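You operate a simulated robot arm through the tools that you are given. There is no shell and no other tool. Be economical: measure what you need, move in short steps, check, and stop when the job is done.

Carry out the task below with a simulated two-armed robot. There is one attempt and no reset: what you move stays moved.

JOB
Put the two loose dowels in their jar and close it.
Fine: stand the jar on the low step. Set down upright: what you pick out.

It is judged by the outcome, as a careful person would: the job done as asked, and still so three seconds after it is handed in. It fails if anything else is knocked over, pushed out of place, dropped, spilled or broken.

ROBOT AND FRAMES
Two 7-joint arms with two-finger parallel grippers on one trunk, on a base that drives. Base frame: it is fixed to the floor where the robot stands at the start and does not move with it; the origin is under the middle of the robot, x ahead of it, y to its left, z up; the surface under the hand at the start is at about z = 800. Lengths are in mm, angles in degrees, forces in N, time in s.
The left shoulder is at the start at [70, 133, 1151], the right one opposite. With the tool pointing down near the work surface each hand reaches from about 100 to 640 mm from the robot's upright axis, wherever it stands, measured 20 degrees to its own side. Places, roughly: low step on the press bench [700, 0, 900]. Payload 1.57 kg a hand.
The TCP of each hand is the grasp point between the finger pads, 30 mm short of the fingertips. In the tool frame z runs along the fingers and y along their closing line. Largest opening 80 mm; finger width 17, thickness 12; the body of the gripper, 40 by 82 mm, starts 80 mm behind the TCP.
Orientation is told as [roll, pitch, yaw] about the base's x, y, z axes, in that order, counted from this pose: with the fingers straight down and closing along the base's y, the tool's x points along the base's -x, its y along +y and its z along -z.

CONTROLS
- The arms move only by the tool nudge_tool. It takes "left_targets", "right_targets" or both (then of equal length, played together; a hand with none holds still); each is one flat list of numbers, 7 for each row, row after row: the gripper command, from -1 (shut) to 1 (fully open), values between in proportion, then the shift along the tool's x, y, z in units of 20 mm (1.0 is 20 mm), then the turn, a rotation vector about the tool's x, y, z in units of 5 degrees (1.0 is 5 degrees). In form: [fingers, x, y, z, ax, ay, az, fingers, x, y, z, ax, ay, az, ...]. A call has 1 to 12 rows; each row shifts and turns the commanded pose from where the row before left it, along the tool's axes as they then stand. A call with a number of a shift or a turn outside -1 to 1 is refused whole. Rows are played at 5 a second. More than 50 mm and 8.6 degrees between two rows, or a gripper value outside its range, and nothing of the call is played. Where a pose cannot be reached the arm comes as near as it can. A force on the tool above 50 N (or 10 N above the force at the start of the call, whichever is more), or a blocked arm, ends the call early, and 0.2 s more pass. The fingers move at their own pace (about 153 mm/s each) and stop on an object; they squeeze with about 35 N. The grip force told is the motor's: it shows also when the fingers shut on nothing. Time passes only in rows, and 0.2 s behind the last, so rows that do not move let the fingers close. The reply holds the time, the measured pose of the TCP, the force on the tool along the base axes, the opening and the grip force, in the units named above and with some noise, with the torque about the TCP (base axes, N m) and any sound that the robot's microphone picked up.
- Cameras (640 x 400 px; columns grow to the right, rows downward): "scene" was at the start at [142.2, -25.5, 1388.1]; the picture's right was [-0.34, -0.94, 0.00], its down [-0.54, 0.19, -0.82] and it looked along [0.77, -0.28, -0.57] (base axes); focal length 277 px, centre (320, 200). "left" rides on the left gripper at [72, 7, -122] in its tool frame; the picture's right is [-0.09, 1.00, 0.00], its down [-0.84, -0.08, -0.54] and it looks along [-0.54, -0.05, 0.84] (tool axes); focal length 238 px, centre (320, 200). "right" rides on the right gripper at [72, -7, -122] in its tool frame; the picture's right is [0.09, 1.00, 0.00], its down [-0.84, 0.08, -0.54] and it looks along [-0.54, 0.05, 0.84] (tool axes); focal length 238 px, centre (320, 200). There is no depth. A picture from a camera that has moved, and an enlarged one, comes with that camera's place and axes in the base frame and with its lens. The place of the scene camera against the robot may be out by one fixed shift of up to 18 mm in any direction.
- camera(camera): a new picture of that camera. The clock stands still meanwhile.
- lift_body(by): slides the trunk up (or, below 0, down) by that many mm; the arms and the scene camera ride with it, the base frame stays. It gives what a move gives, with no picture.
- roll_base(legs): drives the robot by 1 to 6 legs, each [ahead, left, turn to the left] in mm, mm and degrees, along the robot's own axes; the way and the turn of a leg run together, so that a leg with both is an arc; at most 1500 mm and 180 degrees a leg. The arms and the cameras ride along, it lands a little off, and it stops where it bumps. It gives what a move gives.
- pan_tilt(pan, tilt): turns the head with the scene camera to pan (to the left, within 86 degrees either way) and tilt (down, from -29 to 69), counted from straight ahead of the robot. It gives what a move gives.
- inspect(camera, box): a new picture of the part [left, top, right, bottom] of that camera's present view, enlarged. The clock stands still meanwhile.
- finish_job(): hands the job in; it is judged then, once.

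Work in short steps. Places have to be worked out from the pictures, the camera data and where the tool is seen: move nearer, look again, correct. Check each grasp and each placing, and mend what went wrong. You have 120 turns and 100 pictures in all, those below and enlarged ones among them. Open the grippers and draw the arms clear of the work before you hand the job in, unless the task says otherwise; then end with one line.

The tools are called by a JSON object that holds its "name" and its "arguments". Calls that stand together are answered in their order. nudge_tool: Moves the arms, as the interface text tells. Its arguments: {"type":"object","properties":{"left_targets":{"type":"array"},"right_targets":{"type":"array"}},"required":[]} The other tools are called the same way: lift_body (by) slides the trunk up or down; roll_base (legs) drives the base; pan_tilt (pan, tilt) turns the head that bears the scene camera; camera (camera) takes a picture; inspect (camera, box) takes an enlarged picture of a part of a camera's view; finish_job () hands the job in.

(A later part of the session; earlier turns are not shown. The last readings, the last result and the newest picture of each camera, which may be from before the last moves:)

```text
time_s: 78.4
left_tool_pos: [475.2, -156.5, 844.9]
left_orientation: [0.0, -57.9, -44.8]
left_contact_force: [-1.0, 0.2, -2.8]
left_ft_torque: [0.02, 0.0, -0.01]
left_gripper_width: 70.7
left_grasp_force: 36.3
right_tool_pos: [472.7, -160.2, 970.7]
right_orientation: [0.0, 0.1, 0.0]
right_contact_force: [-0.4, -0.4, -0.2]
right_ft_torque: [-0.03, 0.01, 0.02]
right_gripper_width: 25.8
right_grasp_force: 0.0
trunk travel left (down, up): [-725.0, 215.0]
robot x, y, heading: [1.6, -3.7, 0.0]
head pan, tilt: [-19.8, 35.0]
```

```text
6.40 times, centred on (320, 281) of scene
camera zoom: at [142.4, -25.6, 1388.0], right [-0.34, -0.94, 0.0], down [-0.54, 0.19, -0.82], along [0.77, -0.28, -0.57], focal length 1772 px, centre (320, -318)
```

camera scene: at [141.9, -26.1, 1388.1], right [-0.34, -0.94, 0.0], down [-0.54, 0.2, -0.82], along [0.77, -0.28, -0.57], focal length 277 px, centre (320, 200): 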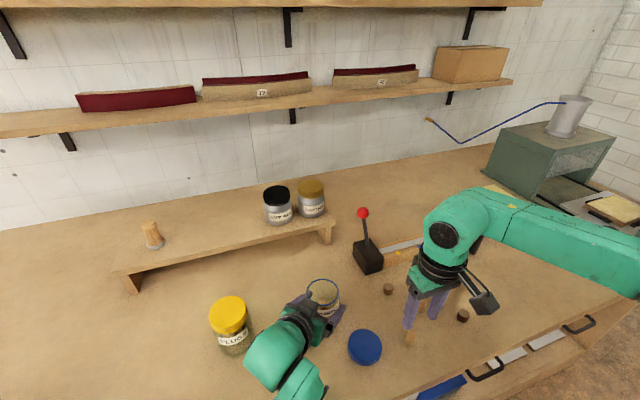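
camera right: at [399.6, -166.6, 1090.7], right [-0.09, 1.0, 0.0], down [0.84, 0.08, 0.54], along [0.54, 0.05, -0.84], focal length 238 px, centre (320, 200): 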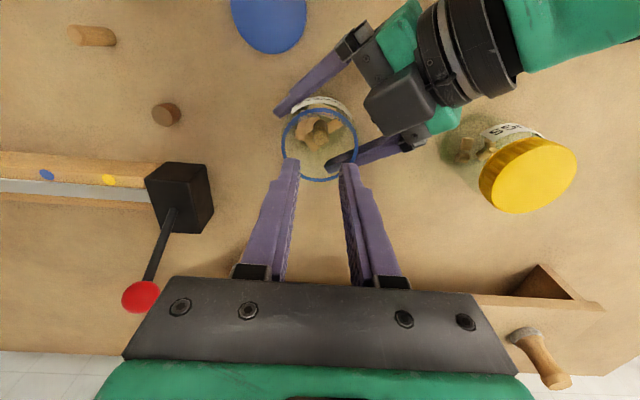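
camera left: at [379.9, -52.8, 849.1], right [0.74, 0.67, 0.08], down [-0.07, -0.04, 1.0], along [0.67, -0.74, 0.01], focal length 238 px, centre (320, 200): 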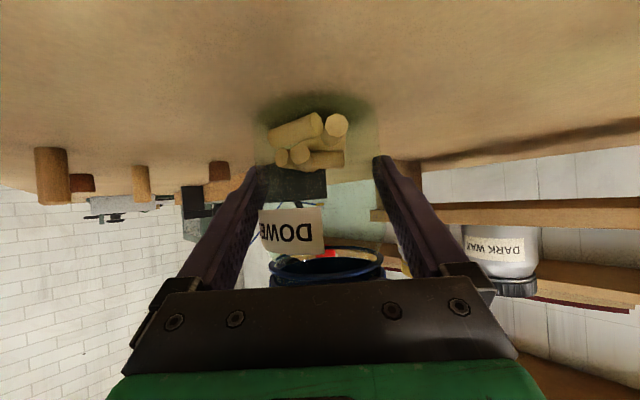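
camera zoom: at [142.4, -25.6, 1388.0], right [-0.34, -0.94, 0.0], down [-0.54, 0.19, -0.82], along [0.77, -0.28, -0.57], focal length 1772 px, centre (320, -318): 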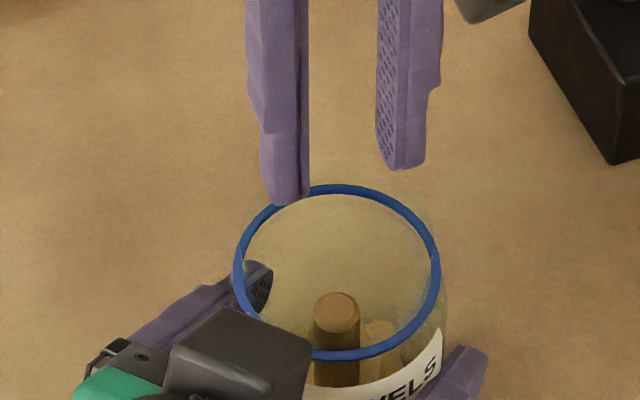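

Dowel B is in the jar. I move over dowel A at about (407,-377).

{"name": "nudge_tool", "arguments": {"right_targets": [-0.35, 0.3, -0.986, 0, 0, 0, 0, -0.35, 0.3, -0.986, 0, 0, 0, 0, -0.35, 0.3, -0.986, 0, 0, 0, 0, 0.1, 0.3, -0.986, 0, 0, 0, 0, 0.1, 0.3, -0.986, 0, 0, 0, 0, 0.1, 0.3, -0.986, 0, 0, 0, 0, 0.1, 0.3, -0.986, 0, 0, 0, 0, 0.1, 0.3, -0.986, 0, 0, 0, 0, 0.1, 0.3, -0.986, 0, 0, 0, 0, 0.1, 0.3, -0.986, 0, 0, 0, 0, 0.1, 0.3, -0.986, 0, 0, 0, 0]}}

{"name": "nudge_tool", "arguments": {"right_targets": [0.1, 0, 0, 0.9, 0, 0, 0, 0.1, 0, 0, 0.9, 0, 0, 0, 0.1, 0, 0, 0.9, 0, 0, 0]}}

{"name": "camera", "arguments": {"camera": "right"}}

```text
time_s: 80.8
left_tool_pos: [473.9, -158.8, 844.2]
left_orientation: [0.0, -58.0, -44.9]
left_contact_force: [-1.3, -0.1, -2.1]
left_ft_torque: [0.01, 0.03, 0.01]
left_gripper_width: 71.0
left_grasp_force: 34.9
right_tool_pos: [407.1, -374.9, 969.8]
right_orientation: [0.1, 0.0, 0.0]
right_contact_force: [-0.1, 0.1, -1.1]
right_ft_torque: [0.0, -0.02, 0.01]
right_gripper_width: 44.2
right_grasp_force: 0.0
trunk travel left (down, up): [-725.0, 215.0]
robot x, y, heading: [1.9, -1.3, -0.1]
head pan, tilt: [-19.8, 35.0]
```

```text
time_s: 81.6
left_tool_pos: [475.4, -158.7, 844.9]
left_orientation: [0.0, -57.9, -44.9]
left_contact_force: [0.5, -0.2, -2.4]
left_ft_torque: [0.0, 0.04, 0.02]
left_gripper_width: 70.8
left_grasp_force: 34.9
right_tool_pos: [406.4, -376.2, 914.2]
right_orientation: [0.1, 0.0, -0.1]
right_contact_force: [-0.3, -0.2, -0.3]
right_ft_torque: [0.03, 0.01, 0.0]
right_gripper_width: 44.0
right_grasp_force: 0.1
trunk travel left (down, up): [-725.0, 215.0]
robot x, y, heading: [1.3, -2.4, 0.0]
head pan, tilt: [-19.8, 35.0]
```

```text
48 pictures are left
camera right: at [334.1, -382.7, 1035.7], right [-0.09, 1.0, 0.0], down [0.84, 0.08, 0.54], along [0.54, 0.05, -0.84], focal length 238 px, centre (320, 200)
```

right: 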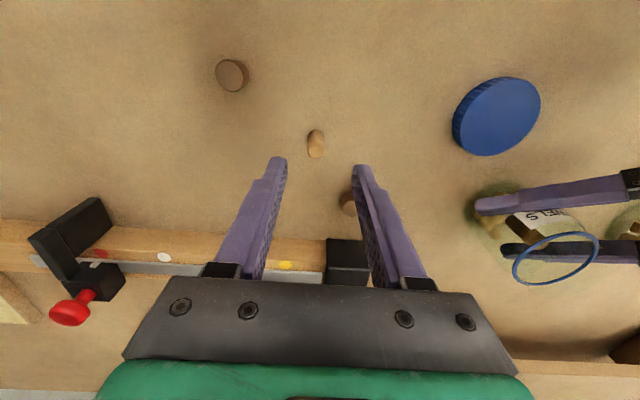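

Dowel A's top is at about (410,-379). I correct, descend to 848 and check.

{"name": "nudge_tool", "arguments": {"right_targets": [0.1, -0.15, -0.1, 0, 0, 0, 0, 0.1, 0, 0, 0.82, 0, 0, 0, 0.1, 0, 0, 0.82, 0, 0, 0, 0.1, 0, 0, 0.82, 0, 0, 0, 0.1, 0, 0, 0.82, 0, 0, 0]}}

{"name": "camera", "arguments": {"camera": "right"}}

```text
time_s: 82.8
left_tool_pos: [474.6, -158.5, 845.7]
left_orientation: [0.0, -57.9, -44.8]
left_contact_force: [0.0, 0.0, -1.9]
left_ft_torque: [0.01, 0.02, -0.03]
left_gripper_width: 70.9
left_grasp_force: 34.7
right_tool_pos: [408.8, -376.4, 848.9]
right_orientation: [-0.1, -0.1, -0.3]
right_contact_force: [0.7, 0.9, 0.8]
right_ft_torque: [0.02, -0.05, 0.01]
right_gripper_width: 44.0
right_grasp_force: 0.1
right hand out of reach, approached as far as the arm can: row 1
trunk travel left (down, up): [-725.0, 215.0]
robot x, y, heading: [0.1, -4.0, -0.1]
head pan, tilt: [-19.8, 35.0]
```

```text
47 pictures are left
camera right: at [336.1, -382.5, 970.6], right [-0.09, 1.0, 0.0], down [0.84, 0.08, 0.54], along [0.54, 0.05, -0.84], focal length 238 px, centre (320, 200)
```

right: 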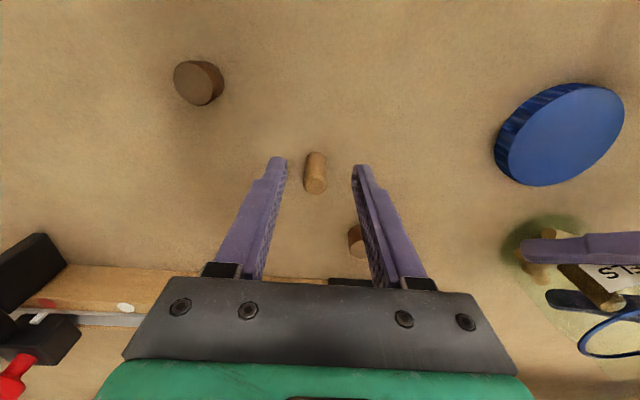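

Dowel A sits 2 mm off-centre. I nudge over, close and lift.

{"name": "nudge_tool", "arguments": {"right_targets": [0.1, 0, -0.1, 0, 0, 0, 0, -0.3, 0, 0, 0, 0, 0, 0, -1, 0, 0, 0, 0, 0, 0, -1, 0, 0, 0, 0, 0, 0, -1, 0, 0, -0.9, 0, 0, 0, -1, 0, 0, -0.9, 0, 0, 0, -1, 0, 0, -0.9, 0, 0, 0, -1, 0, 0, -0.9, 0, 0, 0, -1, 0, 0, -0.9, 0, 0, 0, -1, 0, 0, -0.9, 0, 0, 0, -1, 0, 0, -0.7, 0, 0, 0]}}

{"name": "camera", "arguments": {"camera": "right"}}

```text
time_s: 85.2
left_tool_pos: [474.8, -157.5, 845.0]
left_orientation: [-0.1, -57.8, -44.8]
left_contact_force: [-0.3, -0.6, -2.2]
left_ft_torque: [0.02, 0.01, 0.0]
left_gripper_width: 71.0
left_grasp_force: 34.7
right_tool_pos: [407.1, -376.9, 972.0]
right_orientation: [0.0, 0.0, 0.0]
right_contact_force: [1.2, 0.7, 0.1]
right_ft_torque: [0.03, 0.01, 0.02]
right_gripper_width: 11.2
right_grasp_force: 29.1
right hand out of reach, approached as far as the arm can: row 1
trunk travel left (down, up): [-725.0, 215.0]
robot x, y, heading: [0.1, -0.2, 0.0]
head pan, tilt: [-19.8, 35.0]
```

```text
46 pictures are left
camera right: at [334.5, -382.8, 1095.1], right [-0.09, 1.0, 0.0], down [0.84, 0.08, 0.54], along [0.54, 0.05, -0.84], focal length 238 px, centre (320, 200)
```

right: 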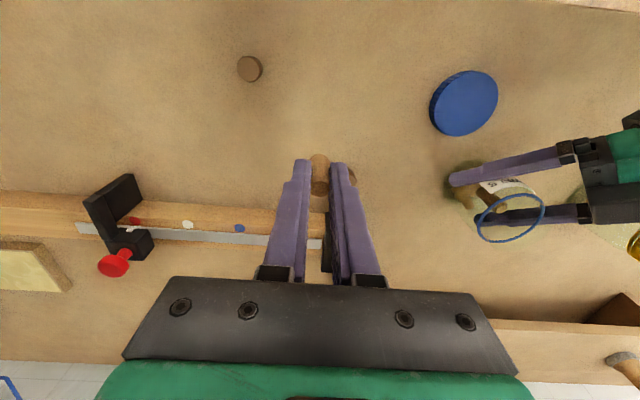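

Dowel A is held. I carry it over the mouth, slightly toward +x of the centre.

{"name": "nudge_tool", "arguments": {"right_targets": [-1, -0.32, 0.986, 0, 0, 0, 0, -1, -0.32, 0.986, 0, 0, 0, 0, -1, -0.32, 0.986, 0, 0, 0, 0, -1, -0.32, 0.986, 0, 0, 0, 0, -1, -0.32, 0.986, 0, 0, 0, 0, -1, -0.32, 0.986, 0, 0, 0, 0, -1, -0.32, 0.986, 0, 0, 0, 0, -1, -0.32, 0.986, 0, 0, 0, 0, -1, -0.32, 0.986, 0, 0, 0, 0, -1, -0.32, 0.986, 0, 0, 0, 0, -1, -0.32, 0.986, 0, 0, 0, 0]}}

{"name": "nudge_tool", "arguments": {"right_targets": [-1, 0, 0, 0.9, 0, 0, 0, -1, 0, 0, 0.9, 0, 0, 0, -1, 0, 0, 0.9, 0, 0, 0]}}

{"name": "camera", "arguments": {"camera": "right"}}

{"name": "inspect", "arguments": {"camera": "scene", "box": [270, 250, 370, 312]}}

```text
time_s: 87.6
left_tool_pos: [474.1, -157.8, 845.3]
left_orientation: [-0.2, -57.9, -44.7]
left_contact_force: [-0.3, -0.7, -2.4]
left_ft_torque: [-0.02, 0.05, -0.03]
left_gripper_width: 70.8
left_grasp_force: 34.9
right_tool_pos: [478.7, -160.0, 974.5]
right_orientation: [0.0, 0.1, 0.0]
right_contact_force: [-0.2, -0.3, 0.7]
right_ft_torque: [0.03, -0.03, 0.01]
right_gripper_width: 12.2
right_grasp_force: 29.3
trunk travel left (down, up): [-725.0, 215.0]
robot x, y, heading: [0.6, -0.6, -0.0]
head pan, tilt: [-19.8, 35.0]
```

```text
time_s: 88.4
left_tool_pos: [474.6, -158.3, 845.0]
left_orientation: [-0.1, -57.9, -44.8]
left_contact_force: [-0.1, -0.4, -3.2]
left_ft_torque: [0.02, 0.01, 0.01]
left_gripper_width: 70.9
left_grasp_force: 35.4
right_tool_pos: [480.1, -160.5, 918.9]
right_orientation: [0.1, 0.1, 0.0]
right_contact_force: [-0.4, -0.4, 0.1]
right_ft_torque: [-0.01, 0.0, 0.0]
right_gripper_width: 12.0
right_grasp_force: 29.0
trunk travel left (down, up): [-725.0, 215.0]
robot x, y, heading: [0.6, 1.3, -0.2]
head pan, tilt: [-19.8, 35.0]
```

```text
45 pictures are left
camera right: at [406.6, -166.5, 1039.4], right [-0.09, 1.0, 0.0], down [0.84, 0.08, 0.54], along [0.54, 0.05, -0.84], focal length 238 px, centre (320, 200)
```

right: 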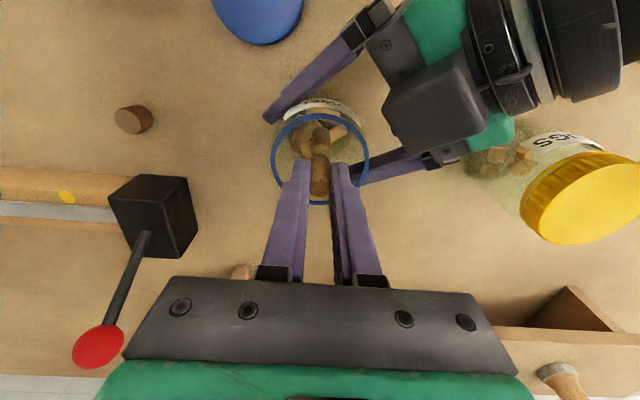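

```text
6.40 times, centred on (320, 281) of scene
camera zoom: at [142.7, -26.1, 1388.0], right [-0.34, -0.94, 0.0], down [-0.54, 0.2, -0.82], along [0.77, -0.28, -0.57], focal length 1772 px, centre (320, -318)
```

zoom: 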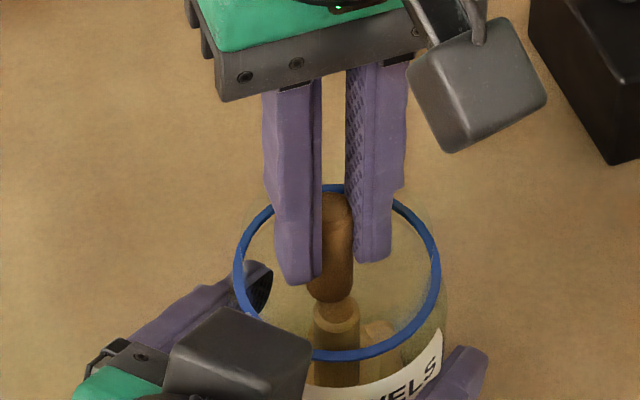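

It hangs inside the mouth, beyond the upright dowel. I release and rise.

{"name": "nudge_tool", "arguments": {"right_targets": [-0.4, 0, 0, 0, 0, 0, 0, -0.4, 0, 0, 0, 0, 0, 0, -0.4, 0, 0, -0.8, 0, 0, 0, -0.4, 0, 0, -0.9, 0, 0, 0, -0.4, 0, 0, -0.9, 0, 0, 0]}}

{"name": "inspect", "arguments": {"camera": "right", "box": [240, 60, 400, 160]}}

{"name": "inspect", "arguments": {"camera": "scene", "box": [270, 250, 370, 312]}}

```text
time_s: 89.6
left_tool_pos: [473.9, -157.8, 845.3]
left_orientation: [-0.1, -57.9, -44.8]
left_contact_force: [-0.3, 0.1, -2.5]
left_ft_torque: [-0.02, 0.02, 0.03]
left_gripper_width: 70.7
left_grasp_force: 35.4
right_tool_pos: [477.0, -157.4, 969.0]
right_orientation: [0.1, 0.0, 0.1]
right_contact_force: [0.6, -0.2, 0.6]
right_ft_torque: [-0.01, -0.01, 0.0]
right_gripper_width: 23.9
right_grasp_force: 0.1
trunk travel left (down, up): [-725.0, 215.0]
robot x, y, heading: [1.6, 1.0, 0.0]
head pan, tilt: [-19.8, 35.0]
```

```text
4.00 times, centred on (320, 110) of right
camera zoom: at [404.6, -164.8, 1091.2], right [-0.09, 1.0, 0.0], down [0.84, 0.08, 0.54], along [0.54, 0.05, -0.84], focal length 953 px, centre (320, 560)
```

zoom: 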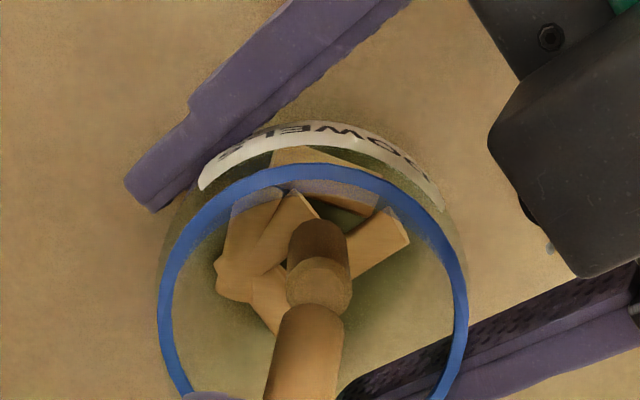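

```text
6.40 times, centred on (320, 281) of scene
camera zoom: at [142.4, -25.5, 1388.0], right [-0.34, -0.94, 0.0], down [-0.54, 0.19, -0.82], along [0.77, -0.28, -0.57], focal length 1772 px, centre (320, -318)
```

zoom: 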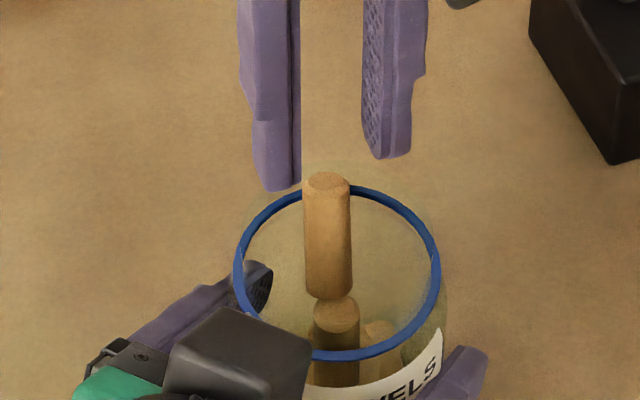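

Dowel A seems to lean inside with its top near the rim. I step the hand back toward -x to get a better view.

{"name": "nudge_tool", "arguments": {"right_targets": [-0.4, 1, 0, 0, 0, 0, 0, -0.4, 1, 0, 0, 0, 0, 0, -0.4, 1, 0, 0, 0, 0, 0]}}

{"name": "inspect", "arguments": {"camera": "right", "box": [240, 100, 400, 200]}}

{"name": "camera", "arguments": {"camera": "left"}}

```text
time_s: 90.4
left_tool_pos: [473.4, -157.5, 845.7]
left_orientation: [0.0, -57.9, -44.9]
left_contact_force: [0.1, -0.2, -2.6]
left_ft_torque: [0.01, 0.0, 0.03]
left_gripper_width: 71.1
left_grasp_force: 34.5
right_tool_pos: [417.1, -158.6, 969.1]
right_orientation: [0.0, 0.0, 0.0]
right_contact_force: [0.1, 0.1, 0.1]
right_ft_torque: [0.0, 0.03, 0.02]
right_gripper_width: 23.8
right_grasp_force: 0.0
trunk travel left (down, up): [-725.0, 215.0]
robot x, y, heading: [1.1, 1.1, -0.2]
head pan, tilt: [-19.8, 35.0]
```

```text
4.00 times, centred on (320, 150) of right
camera zoom: at [345.1, -166.2, 1090.9], right [-0.09, 1.0, 0.0], down [0.84, 0.08, 0.54], along [0.54, 0.05, -0.84], focal length 953 px, centre (320, 400)
```

zoom: 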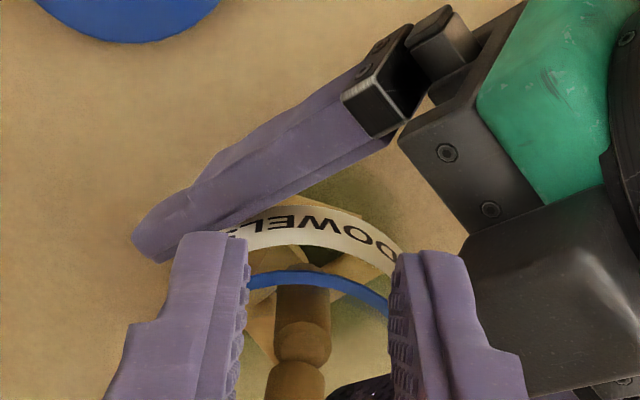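

```text
40 pictures are left
camera left: at [379.3, -53.0, 848.9], right [0.74, 0.67, 0.08], down [-0.07, -0.04, 1.0], along [0.67, -0.74, 0.01], focal length 238 px, centre (320, 200)
```

left: 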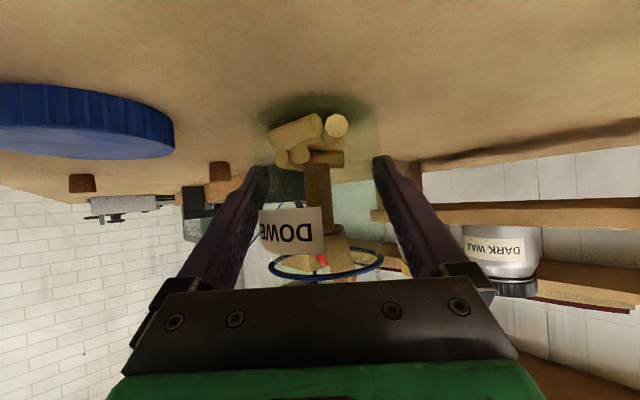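

Dowel A is balanced upright on top of dowel B and sticks out of the mouth. I raise the hand for a full top view so I can re-grasp it.

{"name": "nudge_tool", "arguments": {"right_targets": [-0.4, 0, 0, -1, 0, 0, 0, -0.4, 0, 0, -1, 0, 0, 0, -0.4, -0.9, 0, 0, 0, 0, 0, -0.4, -0.9, 0, 0, 0, 0, 0, -0.4, -0.9, 0, 0, 0, 0, 0, -0.4, -0.9, 0, 0, 0, 0, 0]}}

{"name": "inspect", "arguments": {"camera": "right", "box": [240, 60, 400, 160]}}

{"name": "inspect", "arguments": {"camera": "left", "box": [240, 160, 400, 260]}}

{"name": "inspect", "arguments": {"camera": "scene", "box": [270, 250, 370, 312]}}

```text
time_s: 91.8
left_tool_pos: [475.4, -157.3, 845.1]
left_orientation: [-0.2, -57.7, -45.0]
left_contact_force: [0.5, -0.2, -3.2]
left_ft_torque: [0.01, 0.0, -0.01]
left_gripper_width: 70.9
left_grasp_force: 35.2
right_tool_pos: [490.0, -157.3, 1009.3]
right_orientation: [0.1, 0.2, 0.0]
right_contact_force: [-0.2, 0.2, -0.1]
right_ft_torque: [0.0, 0.03, 0.01]
right_gripper_width: 24.1
right_grasp_force: 0.0
trunk travel left (down, up): [-725.0, 215.0]
robot x, y, heading: [0.6, -2.4, 0.1]
head pan, tilt: [-19.8, 35.0]
```

```text
4.00 times, centred on (320, 110) of right
camera zoom: at [418.1, -164.6, 1130.2], right [-0.09, 1.0, 0.0], down [0.84, 0.08, 0.54], along [0.54, 0.05, -0.84], focal length 953 px, centre (320, 560)
```

zoom: 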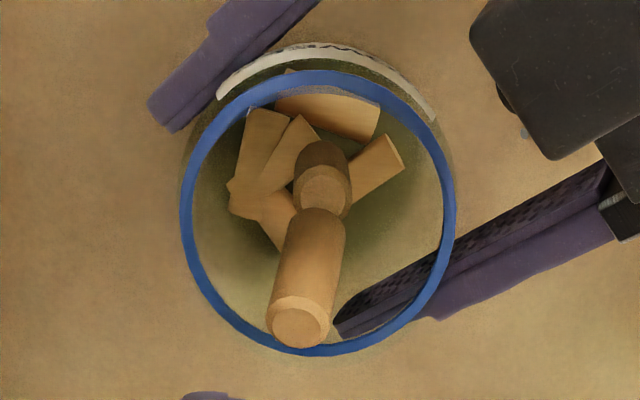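

```text
4.00 times, centred on (320, 210) of left
camera zoom: at [380.2, -52.6, 848.5], right [0.74, 0.67, 0.08], down [-0.06, -0.04, 1.0], along [0.67, -0.74, 0.01], focal length 953 px, centre (320, 160)
```

zoom: 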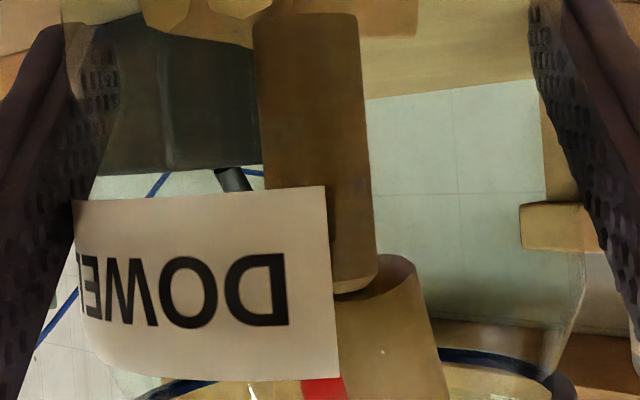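

```text
6.40 times, centred on (320, 281) of scene
camera zoom: at [143.4, -25.4, 1388.0], right [-0.34, -0.94, 0.0], down [-0.54, 0.19, -0.82], along [0.77, -0.28, -0.57], focal length 1772 px, centre (320, -318)
```

zoom: 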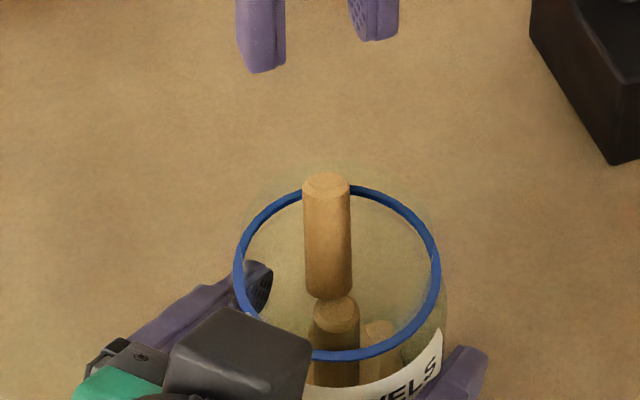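

A leans on the far rim: bottom at about (480,-161,868) on top of B, top at about (496,-163,903). I come down above its top with the fingers open 26 mm and check.

{"name": "nudge_tool", "arguments": {"right_targets": [-0.3, -0.1, -0.25, 0.75, 0, 0, 0, -0.3, 0, 0, 0.9, 0, 0, 0, -0.3, 0, 0, 0.9, 0, 0, 0, -0.3, 0, 0, 0.8, 0, 0, 0]}}

{"name": "inspect", "arguments": {"camera": "right", "box": [240, 100, 400, 200]}}

```text
time_s: 92.8
left_tool_pos: [473.1, -158.4, 843.8]
left_orientation: [0.0, -57.9, -44.8]
left_contact_force: [1.1, -0.4, -3.5]
left_ft_torque: [0.01, 0.02, 0.01]
left_gripper_width: 71.1
left_grasp_force: 34.8
right_tool_pos: [494.3, -164.2, 943.1]
right_orientation: [0.1, 0.0, 0.0]
right_contact_force: [0.2, 0.3, -0.2]
right_ft_torque: [0.01, 0.01, -0.02]
right_gripper_width: 28.1
right_grasp_force: 0.0
trunk travel left (down, up): [-725.0, 215.0]
robot x, y, heading: [-1.1, -1.0, -0.0]
head pan, tilt: [-19.8, 35.0]
```

```text
4.00 times, centred on (320, 150) of right
camera zoom: at [421.0, -171.1, 1064.4], right [-0.09, 1.0, 0.0], down [0.84, 0.08, 0.54], along [0.54, 0.05, -0.84], focal length 953 px, centre (320, 400)
```

zoom: 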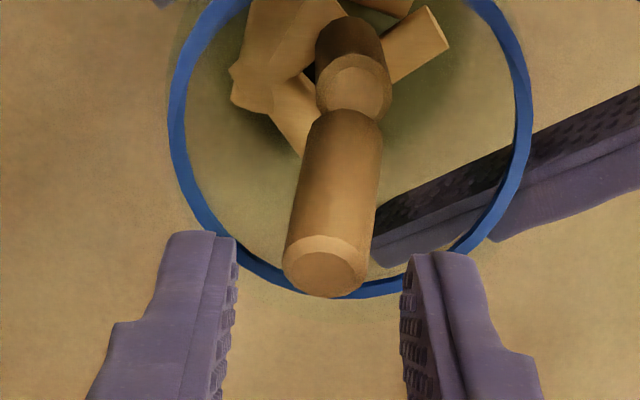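

Its top is well centred between the fingers. I descend 27 mm (tips just above the rim), close gently, then look.

{"name": "nudge_tool", "arguments": {"right_targets": [-0.3, 0.08, 0, 0.65, 0, 0, 0, -0.3, 0, 0, 0.7, 0, 0, 0, -1, 0, 0, 0, 0, 0, 0, -1, 0, 0, 0, 0, 0, 0]}}

{"name": "inspect", "arguments": {"camera": "scene", "box": [270, 250, 370, 312]}}

```text
time_s: 93.3
left_tool_pos: [473.1, -156.6, 844.9]
left_orientation: [0.2, -57.8, -44.8]
left_contact_force: [-2.0, -0.5, 3.1]
left_ft_torque: [0.11, 0.31, 0.11]
left_gripper_width: 70.8
left_grasp_force: 34.7
right_tool_pos: [490.7, -161.5, 932.6]
right_orientation: [0.5, -0.6, 0.0]
right_contact_force: [-4.3, -2.6, 9.7]
right_ft_torque: [-0.34, 0.16, -0.14]
right_gripper_width: 29.8
right_grasp_force: 1.0
trunk travel left (down, up): [-725.0, 215.0]
robot x, y, heading: [1.4, -0.2, 0.2]
head pan, tilt: [-19.8, 35.0]
stopped in row 2 (right hand): the force on the tool passed its limit at 64 N (the readings are from after the stop); the commanded pose is now the measured one
```

```text
6.40 times, centred on (320, 281) of scene
camera zoom: at [138.9, -24.9, 1388.6], right [-0.34, -0.94, 0.0], down [-0.54, 0.19, -0.82], along [0.77, -0.28, -0.57], focal length 1772 px, centre (320, -318)
```

zoom: 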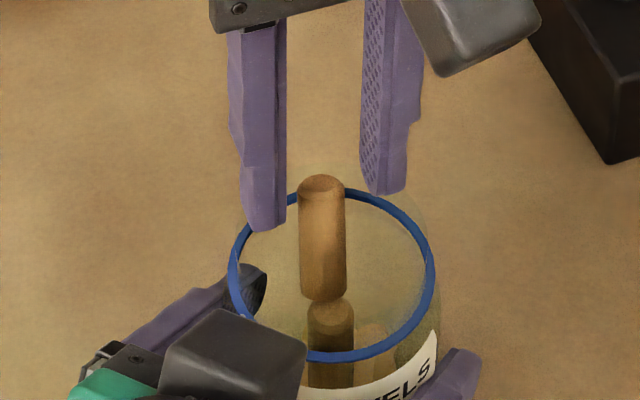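

The open fingertips touched the rim, which must be near z = 900. Instead I'll close the fingers, enter on the near side of the mouth and push A's foot off B toward +x so that it drops down. First I rise and reposition.

{"name": "nudge_tool", "arguments": {"right_targets": [-0.3, 0, 0, -0.9, 0, 0, 0, -0.3, 0, 0, -0.9, 0, 0, 0, -1, 0.75, 0.07, 0, 0, 0, 0, -1, 0.75, 0, 0, 0, 0, 0]}}

{"name": "inspect", "arguments": {"camera": "right", "box": [240, 100, 400, 200]}}

{"name": "inspect", "arguments": {"camera": "scene", "box": [260, 230, 380, 305]}}

```text
time_s: 94.3
left_tool_pos: [474.2, -156.1, 844.1]
left_orientation: [0.2, -57.7, -44.8]
left_contact_force: [0.8, -2.4, 12.3]
left_ft_torque: [-0.01, -0.19, 0.04]
left_gripper_width: 71.1
left_grasp_force: 35.3
right_tool_pos: [462.0, -159.6, 966.9]
right_orientation: [0.5, -0.6, 0.1]
right_contact_force: [-0.4, -0.4, 0.0]
right_ft_torque: [0.03, 0.02, -0.02]
right_gripper_width: 0.2
right_grasp_force: 21.4
trunk travel left (down, up): [-725.0, 215.0]
robot x, y, heading: [-1.8, -2.2, 0.1]
head pan, tilt: [-19.8, 35.0]
```

```text
4.00 times, centred on (320, 150) of right
camera zoom: at [387.7, -167.4, 1087.8], right [-0.09, 1.0, 0.01], down [0.83, 0.07, 0.55], along [0.55, 0.06, -0.83], focal length 953 px, centre (320, 400)
```

zoom: 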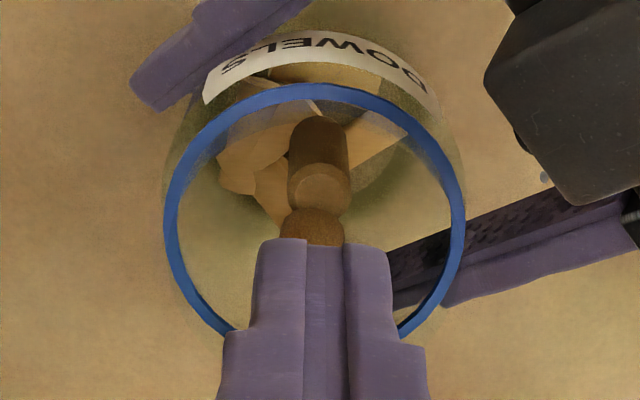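

```text
5.33 times, centred on (320, 268) of scene
camera zoom: at [140.5, -25.8, 1388.4], right [-0.34, -0.94, 0.0], down [-0.54, 0.2, -0.82], along [0.77, -0.28, -0.57], focal length 1477 px, centre (320, -160)
```

zoom: 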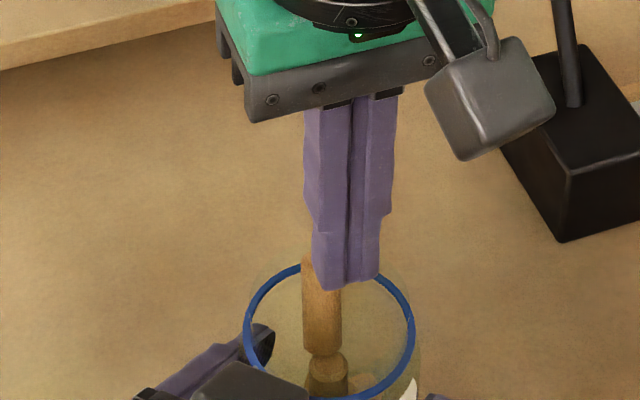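

The closed fingers are over the near half of the mouth. I lower the tips to about z = 877, just above B's top, then push 16 mm toward +x.

{"name": "nudge_tool", "arguments": {"right_targets": [-1, 0.05, 0, 0.8, 0, 0, 0, -1, 0, 0, 0.75, 0, 0, 0, -1, 0, 0, 0.75, 0, 0, 0, -1, 0, 0, 0.7, 0, 0, 0]}}

{"name": "inspect", "arguments": {"camera": "scene", "box": [270, 250, 370, 312]}}

```text
time_s: 95.3
left_tool_pos: [474.6, -156.8, 843.7]
left_orientation: [0.1, -57.8, -44.8]
left_contact_force: [4.5, -3.3, 17.3]
left_ft_torque: [-0.12, -0.31, 0.01]
left_gripper_width: 71.0
left_grasp_force: 35.0
right_tool_pos: [461.2, -161.3, 906.6]
right_orientation: [0.5, -0.6, 0.1]
right_contact_force: [-0.1, 0.0, -0.3]
right_ft_torque: [0.02, 0.0, -0.01]
right_gripper_width: 0.1
right_grasp_force: 21.4
trunk travel left (down, up): [-725.0, 215.0]
robot x, y, heading: [-0.4, -1.9, 0.2]
head pan, tilt: [-19.8, 35.0]
```

```text
6.40 times, centred on (320, 281) of scene
camera zoom: at [140.4, -25.7, 1388.4], right [-0.34, -0.94, 0.0], down [-0.54, 0.2, -0.82], along [0.77, -0.28, -0.57], focal length 1772 px, centre (320, -318)
```

zoom: 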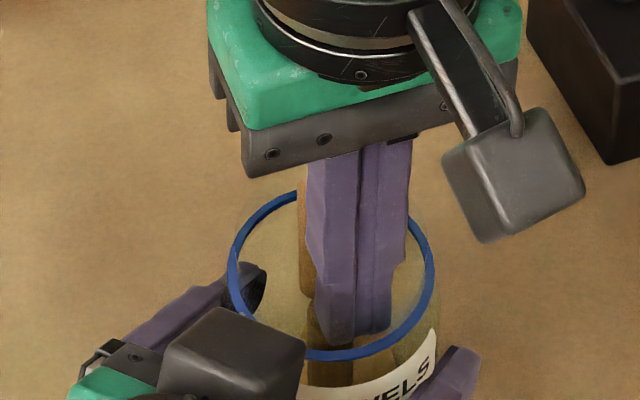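

No contact yet. I push slowly toward +x.

{"name": "nudge_tool", "arguments": {"right_targets": [-1, -0.2, 0, 0, 0, 0, 0, -1, -0.2, 0, 0, 0, 0, 0, -1, -0.2, 0, 0, 0, 0, 0, -1, -0.2, 0, 0, 0, 0, 0]}}

{"name": "inspect", "arguments": {"camera": "scene", "box": [270, 250, 370, 312]}}

{"name": "inspect", "arguments": {"camera": "left", "box": [240, 100, 400, 260]}}

```text
time_s: 96.3
left_tool_pos: [474.0, -156.7, 844.3]
left_orientation: [0.1, -57.8, -44.8]
left_contact_force: [6.5, -3.2, 21.2]
left_ft_torque: [-0.01, -0.26, -0.04]
left_gripper_width: 70.9
left_grasp_force: 35.2
right_tool_pos: [476.8, -159.5, 907.0]
right_orientation: [0.5, -0.5, 0.1]
right_contact_force: [-0.5, 0.0, -0.8]
right_ft_torque: [-0.04, -0.02, -0.02]
right_gripper_width: 0.0
right_grasp_force: 21.4
trunk travel left (down, up): [-725.0, 215.0]
robot x, y, heading: [0.6, 0.9, -0.1]
head pan, tilt: [-19.8, 35.0]
```

```text
6.40 times, centred on (320, 281) of scene
camera zoom: at [140.4, -25.6, 1388.4], right [-0.34, -0.94, 0.0], down [-0.54, 0.19, -0.82], along [0.77, -0.28, -0.57], focal length 1772 px, centre (320, -318)
```

zoom: 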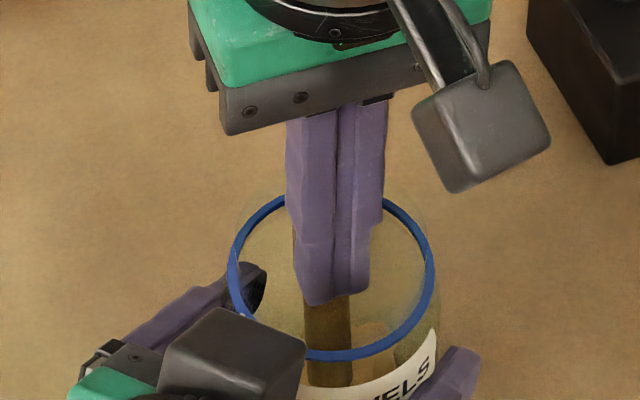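

```text
2.50 times, centred on (320, 180) of left
camera zoom: at [379.4, -51.5, 848.5], right [0.74, 0.67, 0.08], down [-0.06, -0.05, 1.0], along [0.67, -0.74, 0.01], focal length 596 px, centre (320, 250)
```

zoom: 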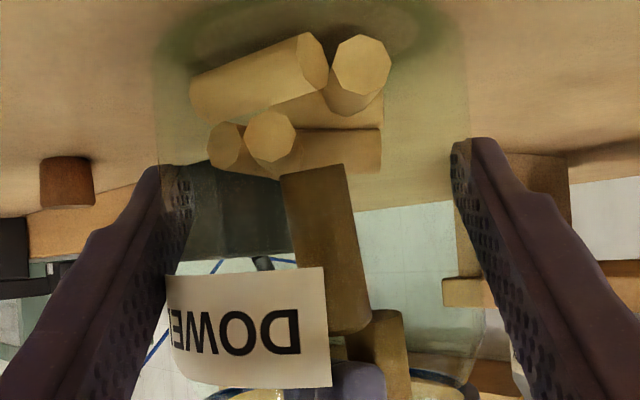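

B has tilted and A's foot has shifted. I ease the left hand up 2 mm to relieve its growing upward load, and push A 5 mm further.

{"name": "nudge_tool", "arguments": {"left_targets": [-1, -0.085, 0, -0.053, 0, 0, 0, -1, 0, 0, 0, 0, 0, 0, -1, 0, 0, 0, 0, 0, 0], "right_targets": [-1, 0, 0, 0, 0, 0, 0, -1, -0.13, 0, 0, 0, 0, 0, -1, -0.13, 0, 0, 0, 0, 0]}}

{"name": "inspect", "arguments": {"camera": "left", "box": [240, 100, 400, 260]}}

```text
time_s: 97.2
left_tool_pos: [475.5, -156.6, 845.2]
left_orientation: [0.0, -57.6, -44.6]
left_contact_force: [12.9, -6.0, 11.5]
left_ft_torque: [-0.4, 0.15, -0.04]
left_gripper_width: 70.6
left_grasp_force: 35.2
right_tool_pos: [480.5, -160.0, 907.1]
right_orientation: [0.6, -0.5, 0.1]
right_contact_force: [-12.2, 1.1, 2.2]
right_ft_torque: [0.05, 0.15, -0.04]
right_gripper_width: 0.2
right_grasp_force: 21.0
trunk travel left (down, up): [-725.0, 215.0]
robot x, y, heading: [0.8, -1.1, 0.0]
head pan, tilt: [-19.8, 35.0]
```

```text
2.50 times, centred on (320, 180) of left
camera zoom: at [379.3, -51.7, 849.2], right [0.73, 0.67, 0.08], down [-0.06, -0.05, 1.0], along [0.68, -0.74, 0.0], focal length 596 px, centre (320, 250)
```

zoom: 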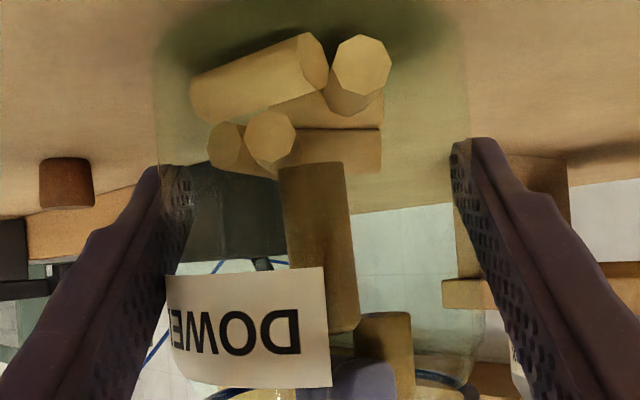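

A's foot now appears just past B's edge, wedged by the fingers. I back off 8 mm so that it can drop, then rise and look.

{"name": "nudge_tool", "arguments": {"right_targets": [-1, 0.2, 0, 0, 0, 0, 0, -1, 0.2, 0, 0, 0, 0, 0, -1, 0, 0, 0, 0, 0, 0]}}

{"name": "inspect", "arguments": {"camera": "left", "box": [240, 100, 400, 260]}}

{"name": "inspect", "arguments": {"camera": "scene", "box": [270, 250, 370, 312]}}

```text
time_s: 98.0
left_tool_pos: [473.8, -155.5, 845.6]
left_orientation: [0.1, -57.5, -44.8]
left_contact_force: [2.0, -1.9, 10.5]
left_ft_torque: [-0.24, -0.4, -0.05]
left_gripper_width: 71.4
left_grasp_force: 35.2
right_tool_pos: [475.1, -160.8, 905.2]
right_orientation: [0.5, -0.5, 0.1]
right_contact_force: [1.2, 0.5, 0.5]
right_ft_torque: [-0.01, 0.0, -0.02]
right_gripper_width: 0.2
right_grasp_force: 21.0
trunk travel left (down, up): [-725.0, 215.0]
robot x, y, heading: [1.8, -0.0, 0.4]
head pan, tilt: [-19.8, 35.0]
```

```text
2.50 times, centred on (320, 180) of left
camera zoom: at [379.4, -51.5, 849.1], right [0.74, 0.67, 0.08], down [-0.06, -0.05, 1.0], along [0.67, -0.74, 0.01], focal length 596 px, centre (320, 250)
```

zoom: 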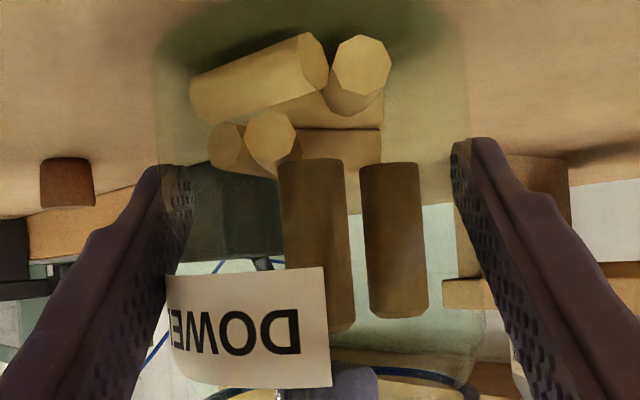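

```text
6.40 times, centred on (320, 281) of scene
camera zoom: at [140.9, -25.5, 1388.2], right [-0.34, -0.94, 0.0], down [-0.54, 0.19, -0.82], along [0.77, -0.28, -0.57], focal length 1772 px, centre (320, -318)
```

zoom: 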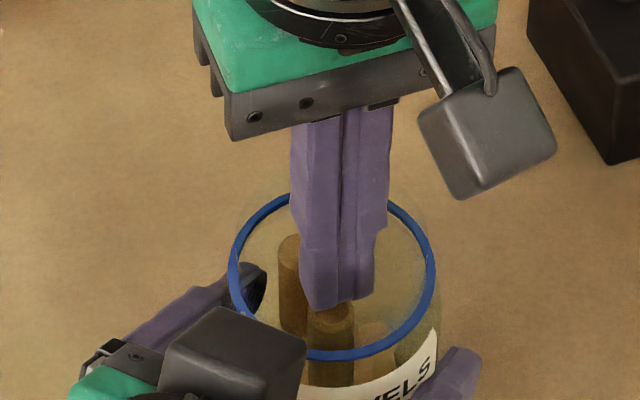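

Both dowels now stand side by side below the rim. I rise, square the hand up and go back over the lid at (375,-215).

{"name": "nudge_tool", "arguments": {"right_targets": [-1, 0, 0, -0.95, 0, 0, 0, -1, 0, 0, -0.95, 0, 0, 0, -1, 0, 0, -0.95, 0, 0, 0, -1, 0, 0, -0.95, 0.1, 0.11, 0, 1, 0.99, -0.55, 0, 0, 0, 0, 1, 0.99, -0.55, 0, 0, 0, 0, 1, 0.99, -0.55, 0, 0, 0, 0, 1, 0.99, -0.55, 0, 0, 0, 0, 1, 0.99, -0.55, 0, 0, 0, 0]}}

{"name": "camera", "arguments": {"camera": "right"}}

{"name": "inspect", "arguments": {"camera": "scene", "box": [270, 250, 370, 312]}}

```text
time_s: 100.0
left_tool_pos: [475.5, -155.7, 845.0]
left_orientation: [0.0, -57.6, -44.7]
left_contact_force: [-2.2, -0.3, 4.8]
left_ft_torque: [-0.15, -0.04, -0.01]
left_gripper_width: 71.0
left_grasp_force: 35.5
right_tool_pos: [375.4, -216.6, 982.9]
right_orientation: [0.0, 0.0, 0.1]
right_contact_force: [-1.0, 0.2, 0.4]
right_ft_torque: [-0.04, 0.01, 0.0]
right_gripper_width: 79.9
right_grasp_force: 0.0
trunk travel left (down, up): [-725.0, 215.0]
robot x, y, heading: [-3.3, -3.2, 0.1]
head pan, tilt: [-19.8, 35.0]
```

```text
26 pictures are left
camera right: at [301.9, -222.7, 1104.4], right [-0.09, 1.0, 0.0], down [0.84, 0.08, 0.54], along [0.54, 0.05, -0.84], focal length 238 px, centre (320, 200)
```

right: 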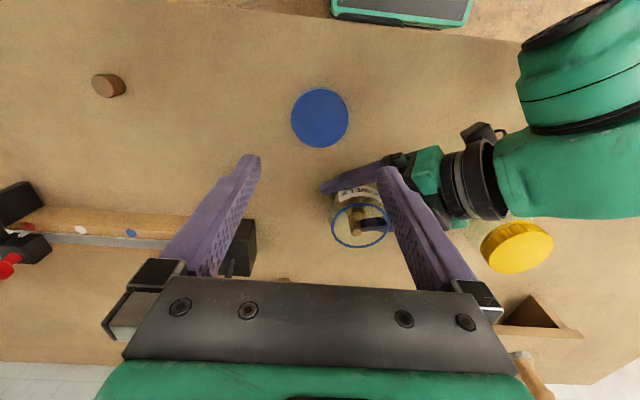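

```text
6.40 times, centred on (320, 281) of scene
camera zoom: at [140.4, -26.1, 1388.3], right [-0.34, -0.94, 0.0], down [-0.54, 0.2, -0.82], along [0.77, -0.28, -0.57], focal length 1772 px, centre (320, -318)
```

zoom: 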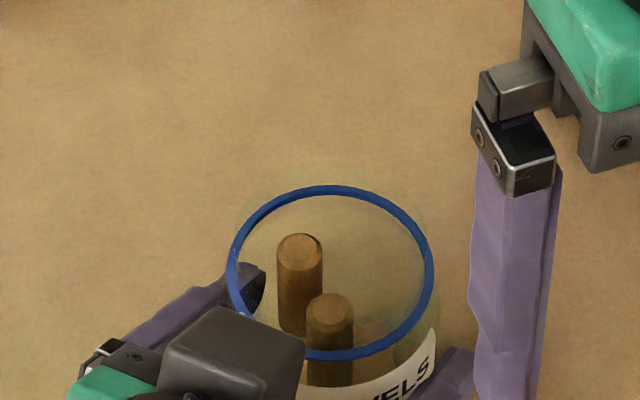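

The lid is seen at about (370,-217), so I shift 3.4 mm in -x for a more concentric grip and descend around it to about 833.

{"name": "nudge_tool", "arguments": {"right_targets": [1, 0.17, 0, 0.94, 0, 0, 0, 1, 0, 0, 0.94, 0, 0, 0, 1, 0, 0, 0.94, 0, 0, 0, 1, 0, 0, 0.94, 0, 0, 0, 1, 0, 0, 0.94, 0, 0, 0, 1, 0, 0, 0.94, 0, 0, 0, 1, 0, 0, 0.94, 0, 0, 0, 1, 0, 0, 0.92, 0, 0, 0]}}

{"name": "camera", "arguments": {"camera": "right"}}

```text
time_s: 101.8
left_tool_pos: [474.7, -155.4, 845.8]
left_orientation: [-0.1, -57.6, -44.7]
left_contact_force: [-1.9, 0.5, 1.8]
left_ft_torque: [-0.04, -0.04, -0.02]
left_gripper_width: 71.1
left_grasp_force: 34.6
right_tool_pos: [371.4, -215.2, 832.3]
right_orientation: [-0.1, 0.0, 0.1]
right_contact_force: [0.0, 0.7, 0.9]
right_ft_torque: [0.03, -0.01, -0.01]
right_gripper_width: 79.9
right_grasp_force: 0.1
trunk travel left (down, up): [-725.0, 215.0]
robot x, y, heading: [-1.2, -1.6, -0.4]
head pan, tilt: [-19.8, 35.0]
```

```text
24 pictures are left
camera right: at [297.9, -222.6, 953.7], right [-0.09, 1.0, 0.0], down [0.84, 0.08, 0.54], along [0.54, 0.05, -0.84], focal length 238 px, centre (320, 200)
```

right: 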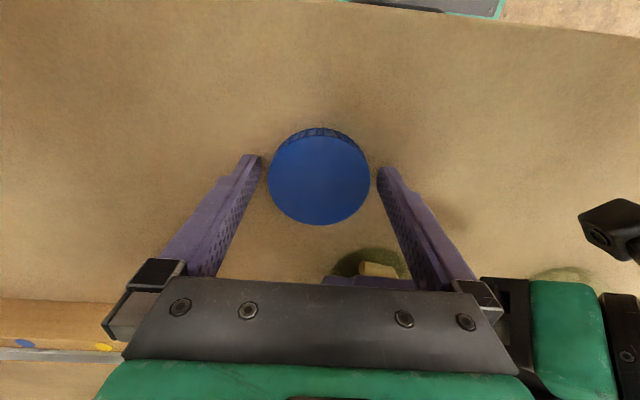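

The lid is now concentric with the fingers. I grip it and lift, then carry it toward the jar axis, stopping above it to check alignment.

{"name": "nudge_tool", "arguments": {"right_targets": [0.6, 0, 0, 0, 0, 0, 0, -1, 0, 0, 0, 0, 0, 0, -1, 0, 0, 0, 0, 0, 0, -1, 0, 0, -0.95, 0, 0, 0, -1, 0, 0, -0.95, 0, 0, 0, -1, 0, 0, -0.95, 0, 0, 0, -1, 0, 0, -0.95, 0, 0, 0, -1, 0, 0, -0.95, 0, 0, 0, -1, 0, 0, -0.95, 0, 0, 0, -1, 0, 0, -0.95, 0, 0, 0]}}

{"name": "nudge_tool", "arguments": {"right_targets": [-1, -0.85, 0.46, 0, 0, 0, 0, -1, -0.85, 0.46, 0, 0, 0, 0, -1, -0.85, 0.46, 0, 0, 0, 0, -1, -0.85, 0.46, 0, 0, 0, 0, -1, -0.85, 0.46, 0, 0, 0, 0, -1, -0.85, 0.46, 0, 0, 0, 0]}}

{"name": "camera", "arguments": {"camera": "right"}}

{"name": "inspect", "arguments": {"camera": "scene", "box": [270, 240, 370, 302]}}

```text
time_s: 104.0
left_tool_pos: [475.1, -156.3, 845.0]
left_orientation: [0.0, -57.5, -44.7]
left_contact_force: [-1.2, -0.2, 1.8]
left_ft_torque: [0.01, -0.06, 0.0]
left_gripper_width: 71.0
left_grasp_force: 34.7
right_tool_pos: [372.4, -214.6, 965.9]
right_orientation: [-0.1, 0.0, 0.1]
right_contact_force: [-0.7, -0.5, -1.1]
right_ft_torque: [0.03, 0.01, 0.03]
right_gripper_width: 65.6
right_grasp_force: 35.2
trunk travel left (down, up): [-725.0, 215.0]
robot x, y, heading: [-1.1, 2.9, -0.0]
head pan, tilt: [-19.8, 35.0]
```

```text
time_s: 105.3
left_tool_pos: [475.4, -155.0, 844.3]
left_orientation: [0.1, -57.5, -44.8]
left_contact_force: [-0.8, -0.4, 3.0]
left_ft_torque: [-0.02, -0.09, 0.0]
left_gripper_width: 71.1
left_grasp_force: 35.4
right_tool_pos: [475.2, -159.2, 965.6]
right_orientation: [0.0, 0.0, 0.2]
right_contact_force: [-0.5, 0.2, -0.8]
right_ft_torque: [0.0, 0.0, 0.03]
right_gripper_width: 65.6
right_grasp_force: 35.1
trunk travel left (down, up): [-725.0, 215.0]
robot x, y, heading: [-2.6, 1.5, -0.2]
head pan, tilt: [-19.8, 35.0]
```

```text
23 pictures are left
camera right: at [401.9, -166.1, 1086.6], right [-0.09, 1.0, 0.0], down [0.84, 0.08, 0.54], along [0.54, 0.05, -0.84], focal length 238 px, centre (320, 200)
```

right: 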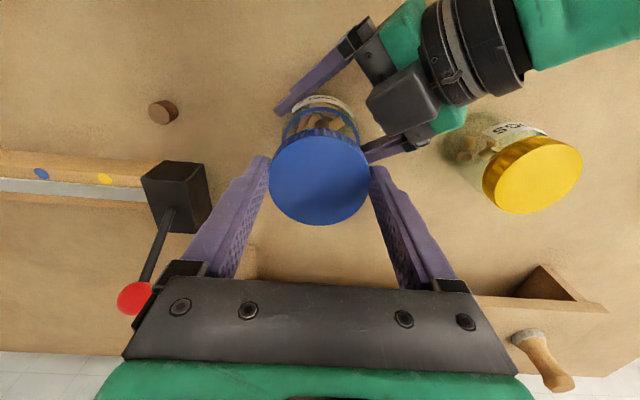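

```text
6.40 times, centred on (320, 271) of scene
camera zoom: at [142.0, -25.2, 1388.1], right [-0.34, -0.94, 0.0], down [-0.54, 0.19, -0.82], along [0.77, -0.28, -0.57], focal length 1772 px, centre (320, -254)
```

zoom: 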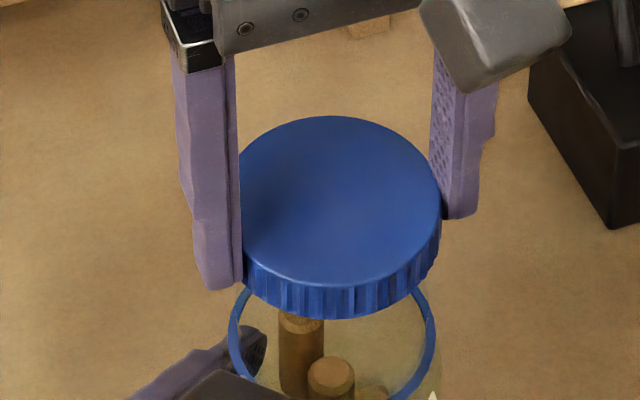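

The lid hangs over the jar within a couple of millimetres. I shift 1.2 mm toward +y and lower until light contact.

{"name": "nudge_tool", "arguments": {"right_targets": [-1, 0, 0.06, 0.5, 0, 0, 0, -1, 0, 0, 0.5, 0, 0, 0, -1, 0, 0, 0.3, 0, 0, 0, -1, 0, 0, 0.2, 0, 0, 0, -1, 0, 0, 0.1, 0, 0, 0, -1, 0, 0, 0.1, 0, 0, 0]}}

```text
time_s: 106.8
left_tool_pos: [475.0, -156.2, 844.5]
left_orientation: [0.1, -57.4, -44.8]
left_contact_force: [12.9, -5.8, -9.0]
left_ft_torque: [-0.58, -0.54, 0.2]
left_gripper_width: 70.8
left_grasp_force: 35.1
right_tool_pos: [474.1, -157.8, 933.8]
right_orientation: [0.3, -0.2, 0.0]
right_contact_force: [-6.2, -1.0, 31.0]
right_ft_torque: [0.13, 0.84, -0.02]
right_gripper_width: 65.9
right_grasp_force: 35.0
trunk travel left (down, up): [-725.0, 215.0]
robot x, y, heading: [-0.1, -0.8, 0.1]
head pan, tilt: [-19.8, 35.0]
```

Contact came at 934 with 31 N, on the -x side. That suggests the lid is slightly too far +x. I ease up 2 mm, shift 2.5 mm in -x and lower again.

{"name": "nudge_tool", "arguments": {"right_targets": [-1, 0, 0, -0.15, 0, 0, 0, -1, 0.12, 0, 0, 0, 0, 0, -1, 0, 0, 0.1, 0, 0, 0, -1, 0, 0, 0.1, 0, 0, 0]}}

{"name": "inspect", "arguments": {"camera": "scene", "box": [270, 240, 370, 302]}}

```text
time_s: 107.8
left_tool_pos: [473.2, -156.0, 844.3]
left_orientation: [0.1, -57.6, -44.9]
left_contact_force: [-1.1, -2.7, -6.1]
left_ft_torque: [0.19, -1.29, -0.06]
left_gripper_width: 70.9
left_grasp_force: 35.0
right_tool_pos: [472.5, -158.3, 934.2]
right_orientation: [0.1, -0.2, 0.1]
right_contact_force: [10.9, -0.3, 32.3]
right_ft_torque: [0.0, 0.41, 0.05]
right_gripper_width: 65.4
right_grasp_force: 34.6
trunk travel left (down, up): [-725.0, 215.0]
robot x, y, heading: [0.7, 2.0, 0.0]
head pan, tilt: [-19.8, 35.0]
```

```text
6.40 times, centred on (320, 271) of scene
camera zoom: at [140.6, -24.8, 1388.6], right [-0.34, -0.94, 0.0], down [-0.54, 0.19, -0.82], along [0.77, -0.28, -0.57], focal length 1772 px, centre (320, -254)
```

zoom: 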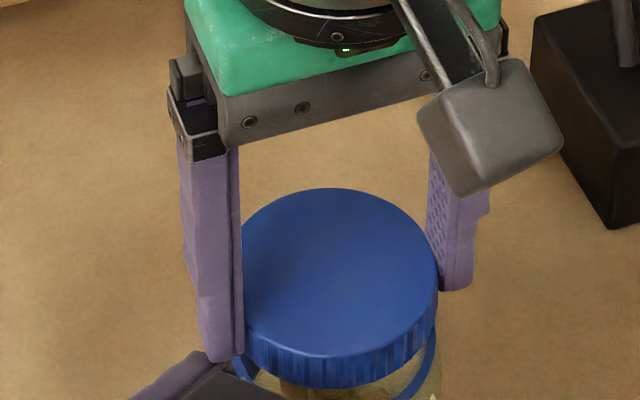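

Still pressing with 32 N on the -x side. I reduce the load by 1 mm and start turning clockwise so that the thread can catch.

{"name": "nudge_tool", "arguments": {"right_targets": [-1, -0.03, 0.04, -0.06, 0, 0, 0, -1, 0, 0, 0, 0, 0, 1, -1, 0, 0, 0, 0, 0, 1, -1, 0, 0, 0, 0, 0, 1, -1, 0, 0, 0, 0, 0, 1, -1, 0, 0, 0, 0, 0, 1, -1, 0, 0, 0, 0, 0, 1]}}

```text
time_s: 109.3
left_tool_pos: [476.0, -157.6, 844.6]
left_orientation: [0.0, -57.5, -44.7]
left_contact_force: [4.6, -11.2, 1.6]
left_ft_torque: [0.71, 0.29, -0.18]
left_gripper_width: 71.0
left_grasp_force: 34.8
right_tool_pos: [471.8, -157.3, 932.4]
right_orientation: [0.1, 0.1, -29.9]
right_contact_force: [-3.8, 12.6, 0.1]
right_ft_torque: [0.35, 0.12, 0.22]
right_gripper_width: 65.8
right_grasp_force: 35.2
trunk travel left (down, up): [-725.0, 215.0]
robot x, y, heading: [2.0, -0.4, 0.0]
head pan, tilt: [-19.8, 35.0]
```

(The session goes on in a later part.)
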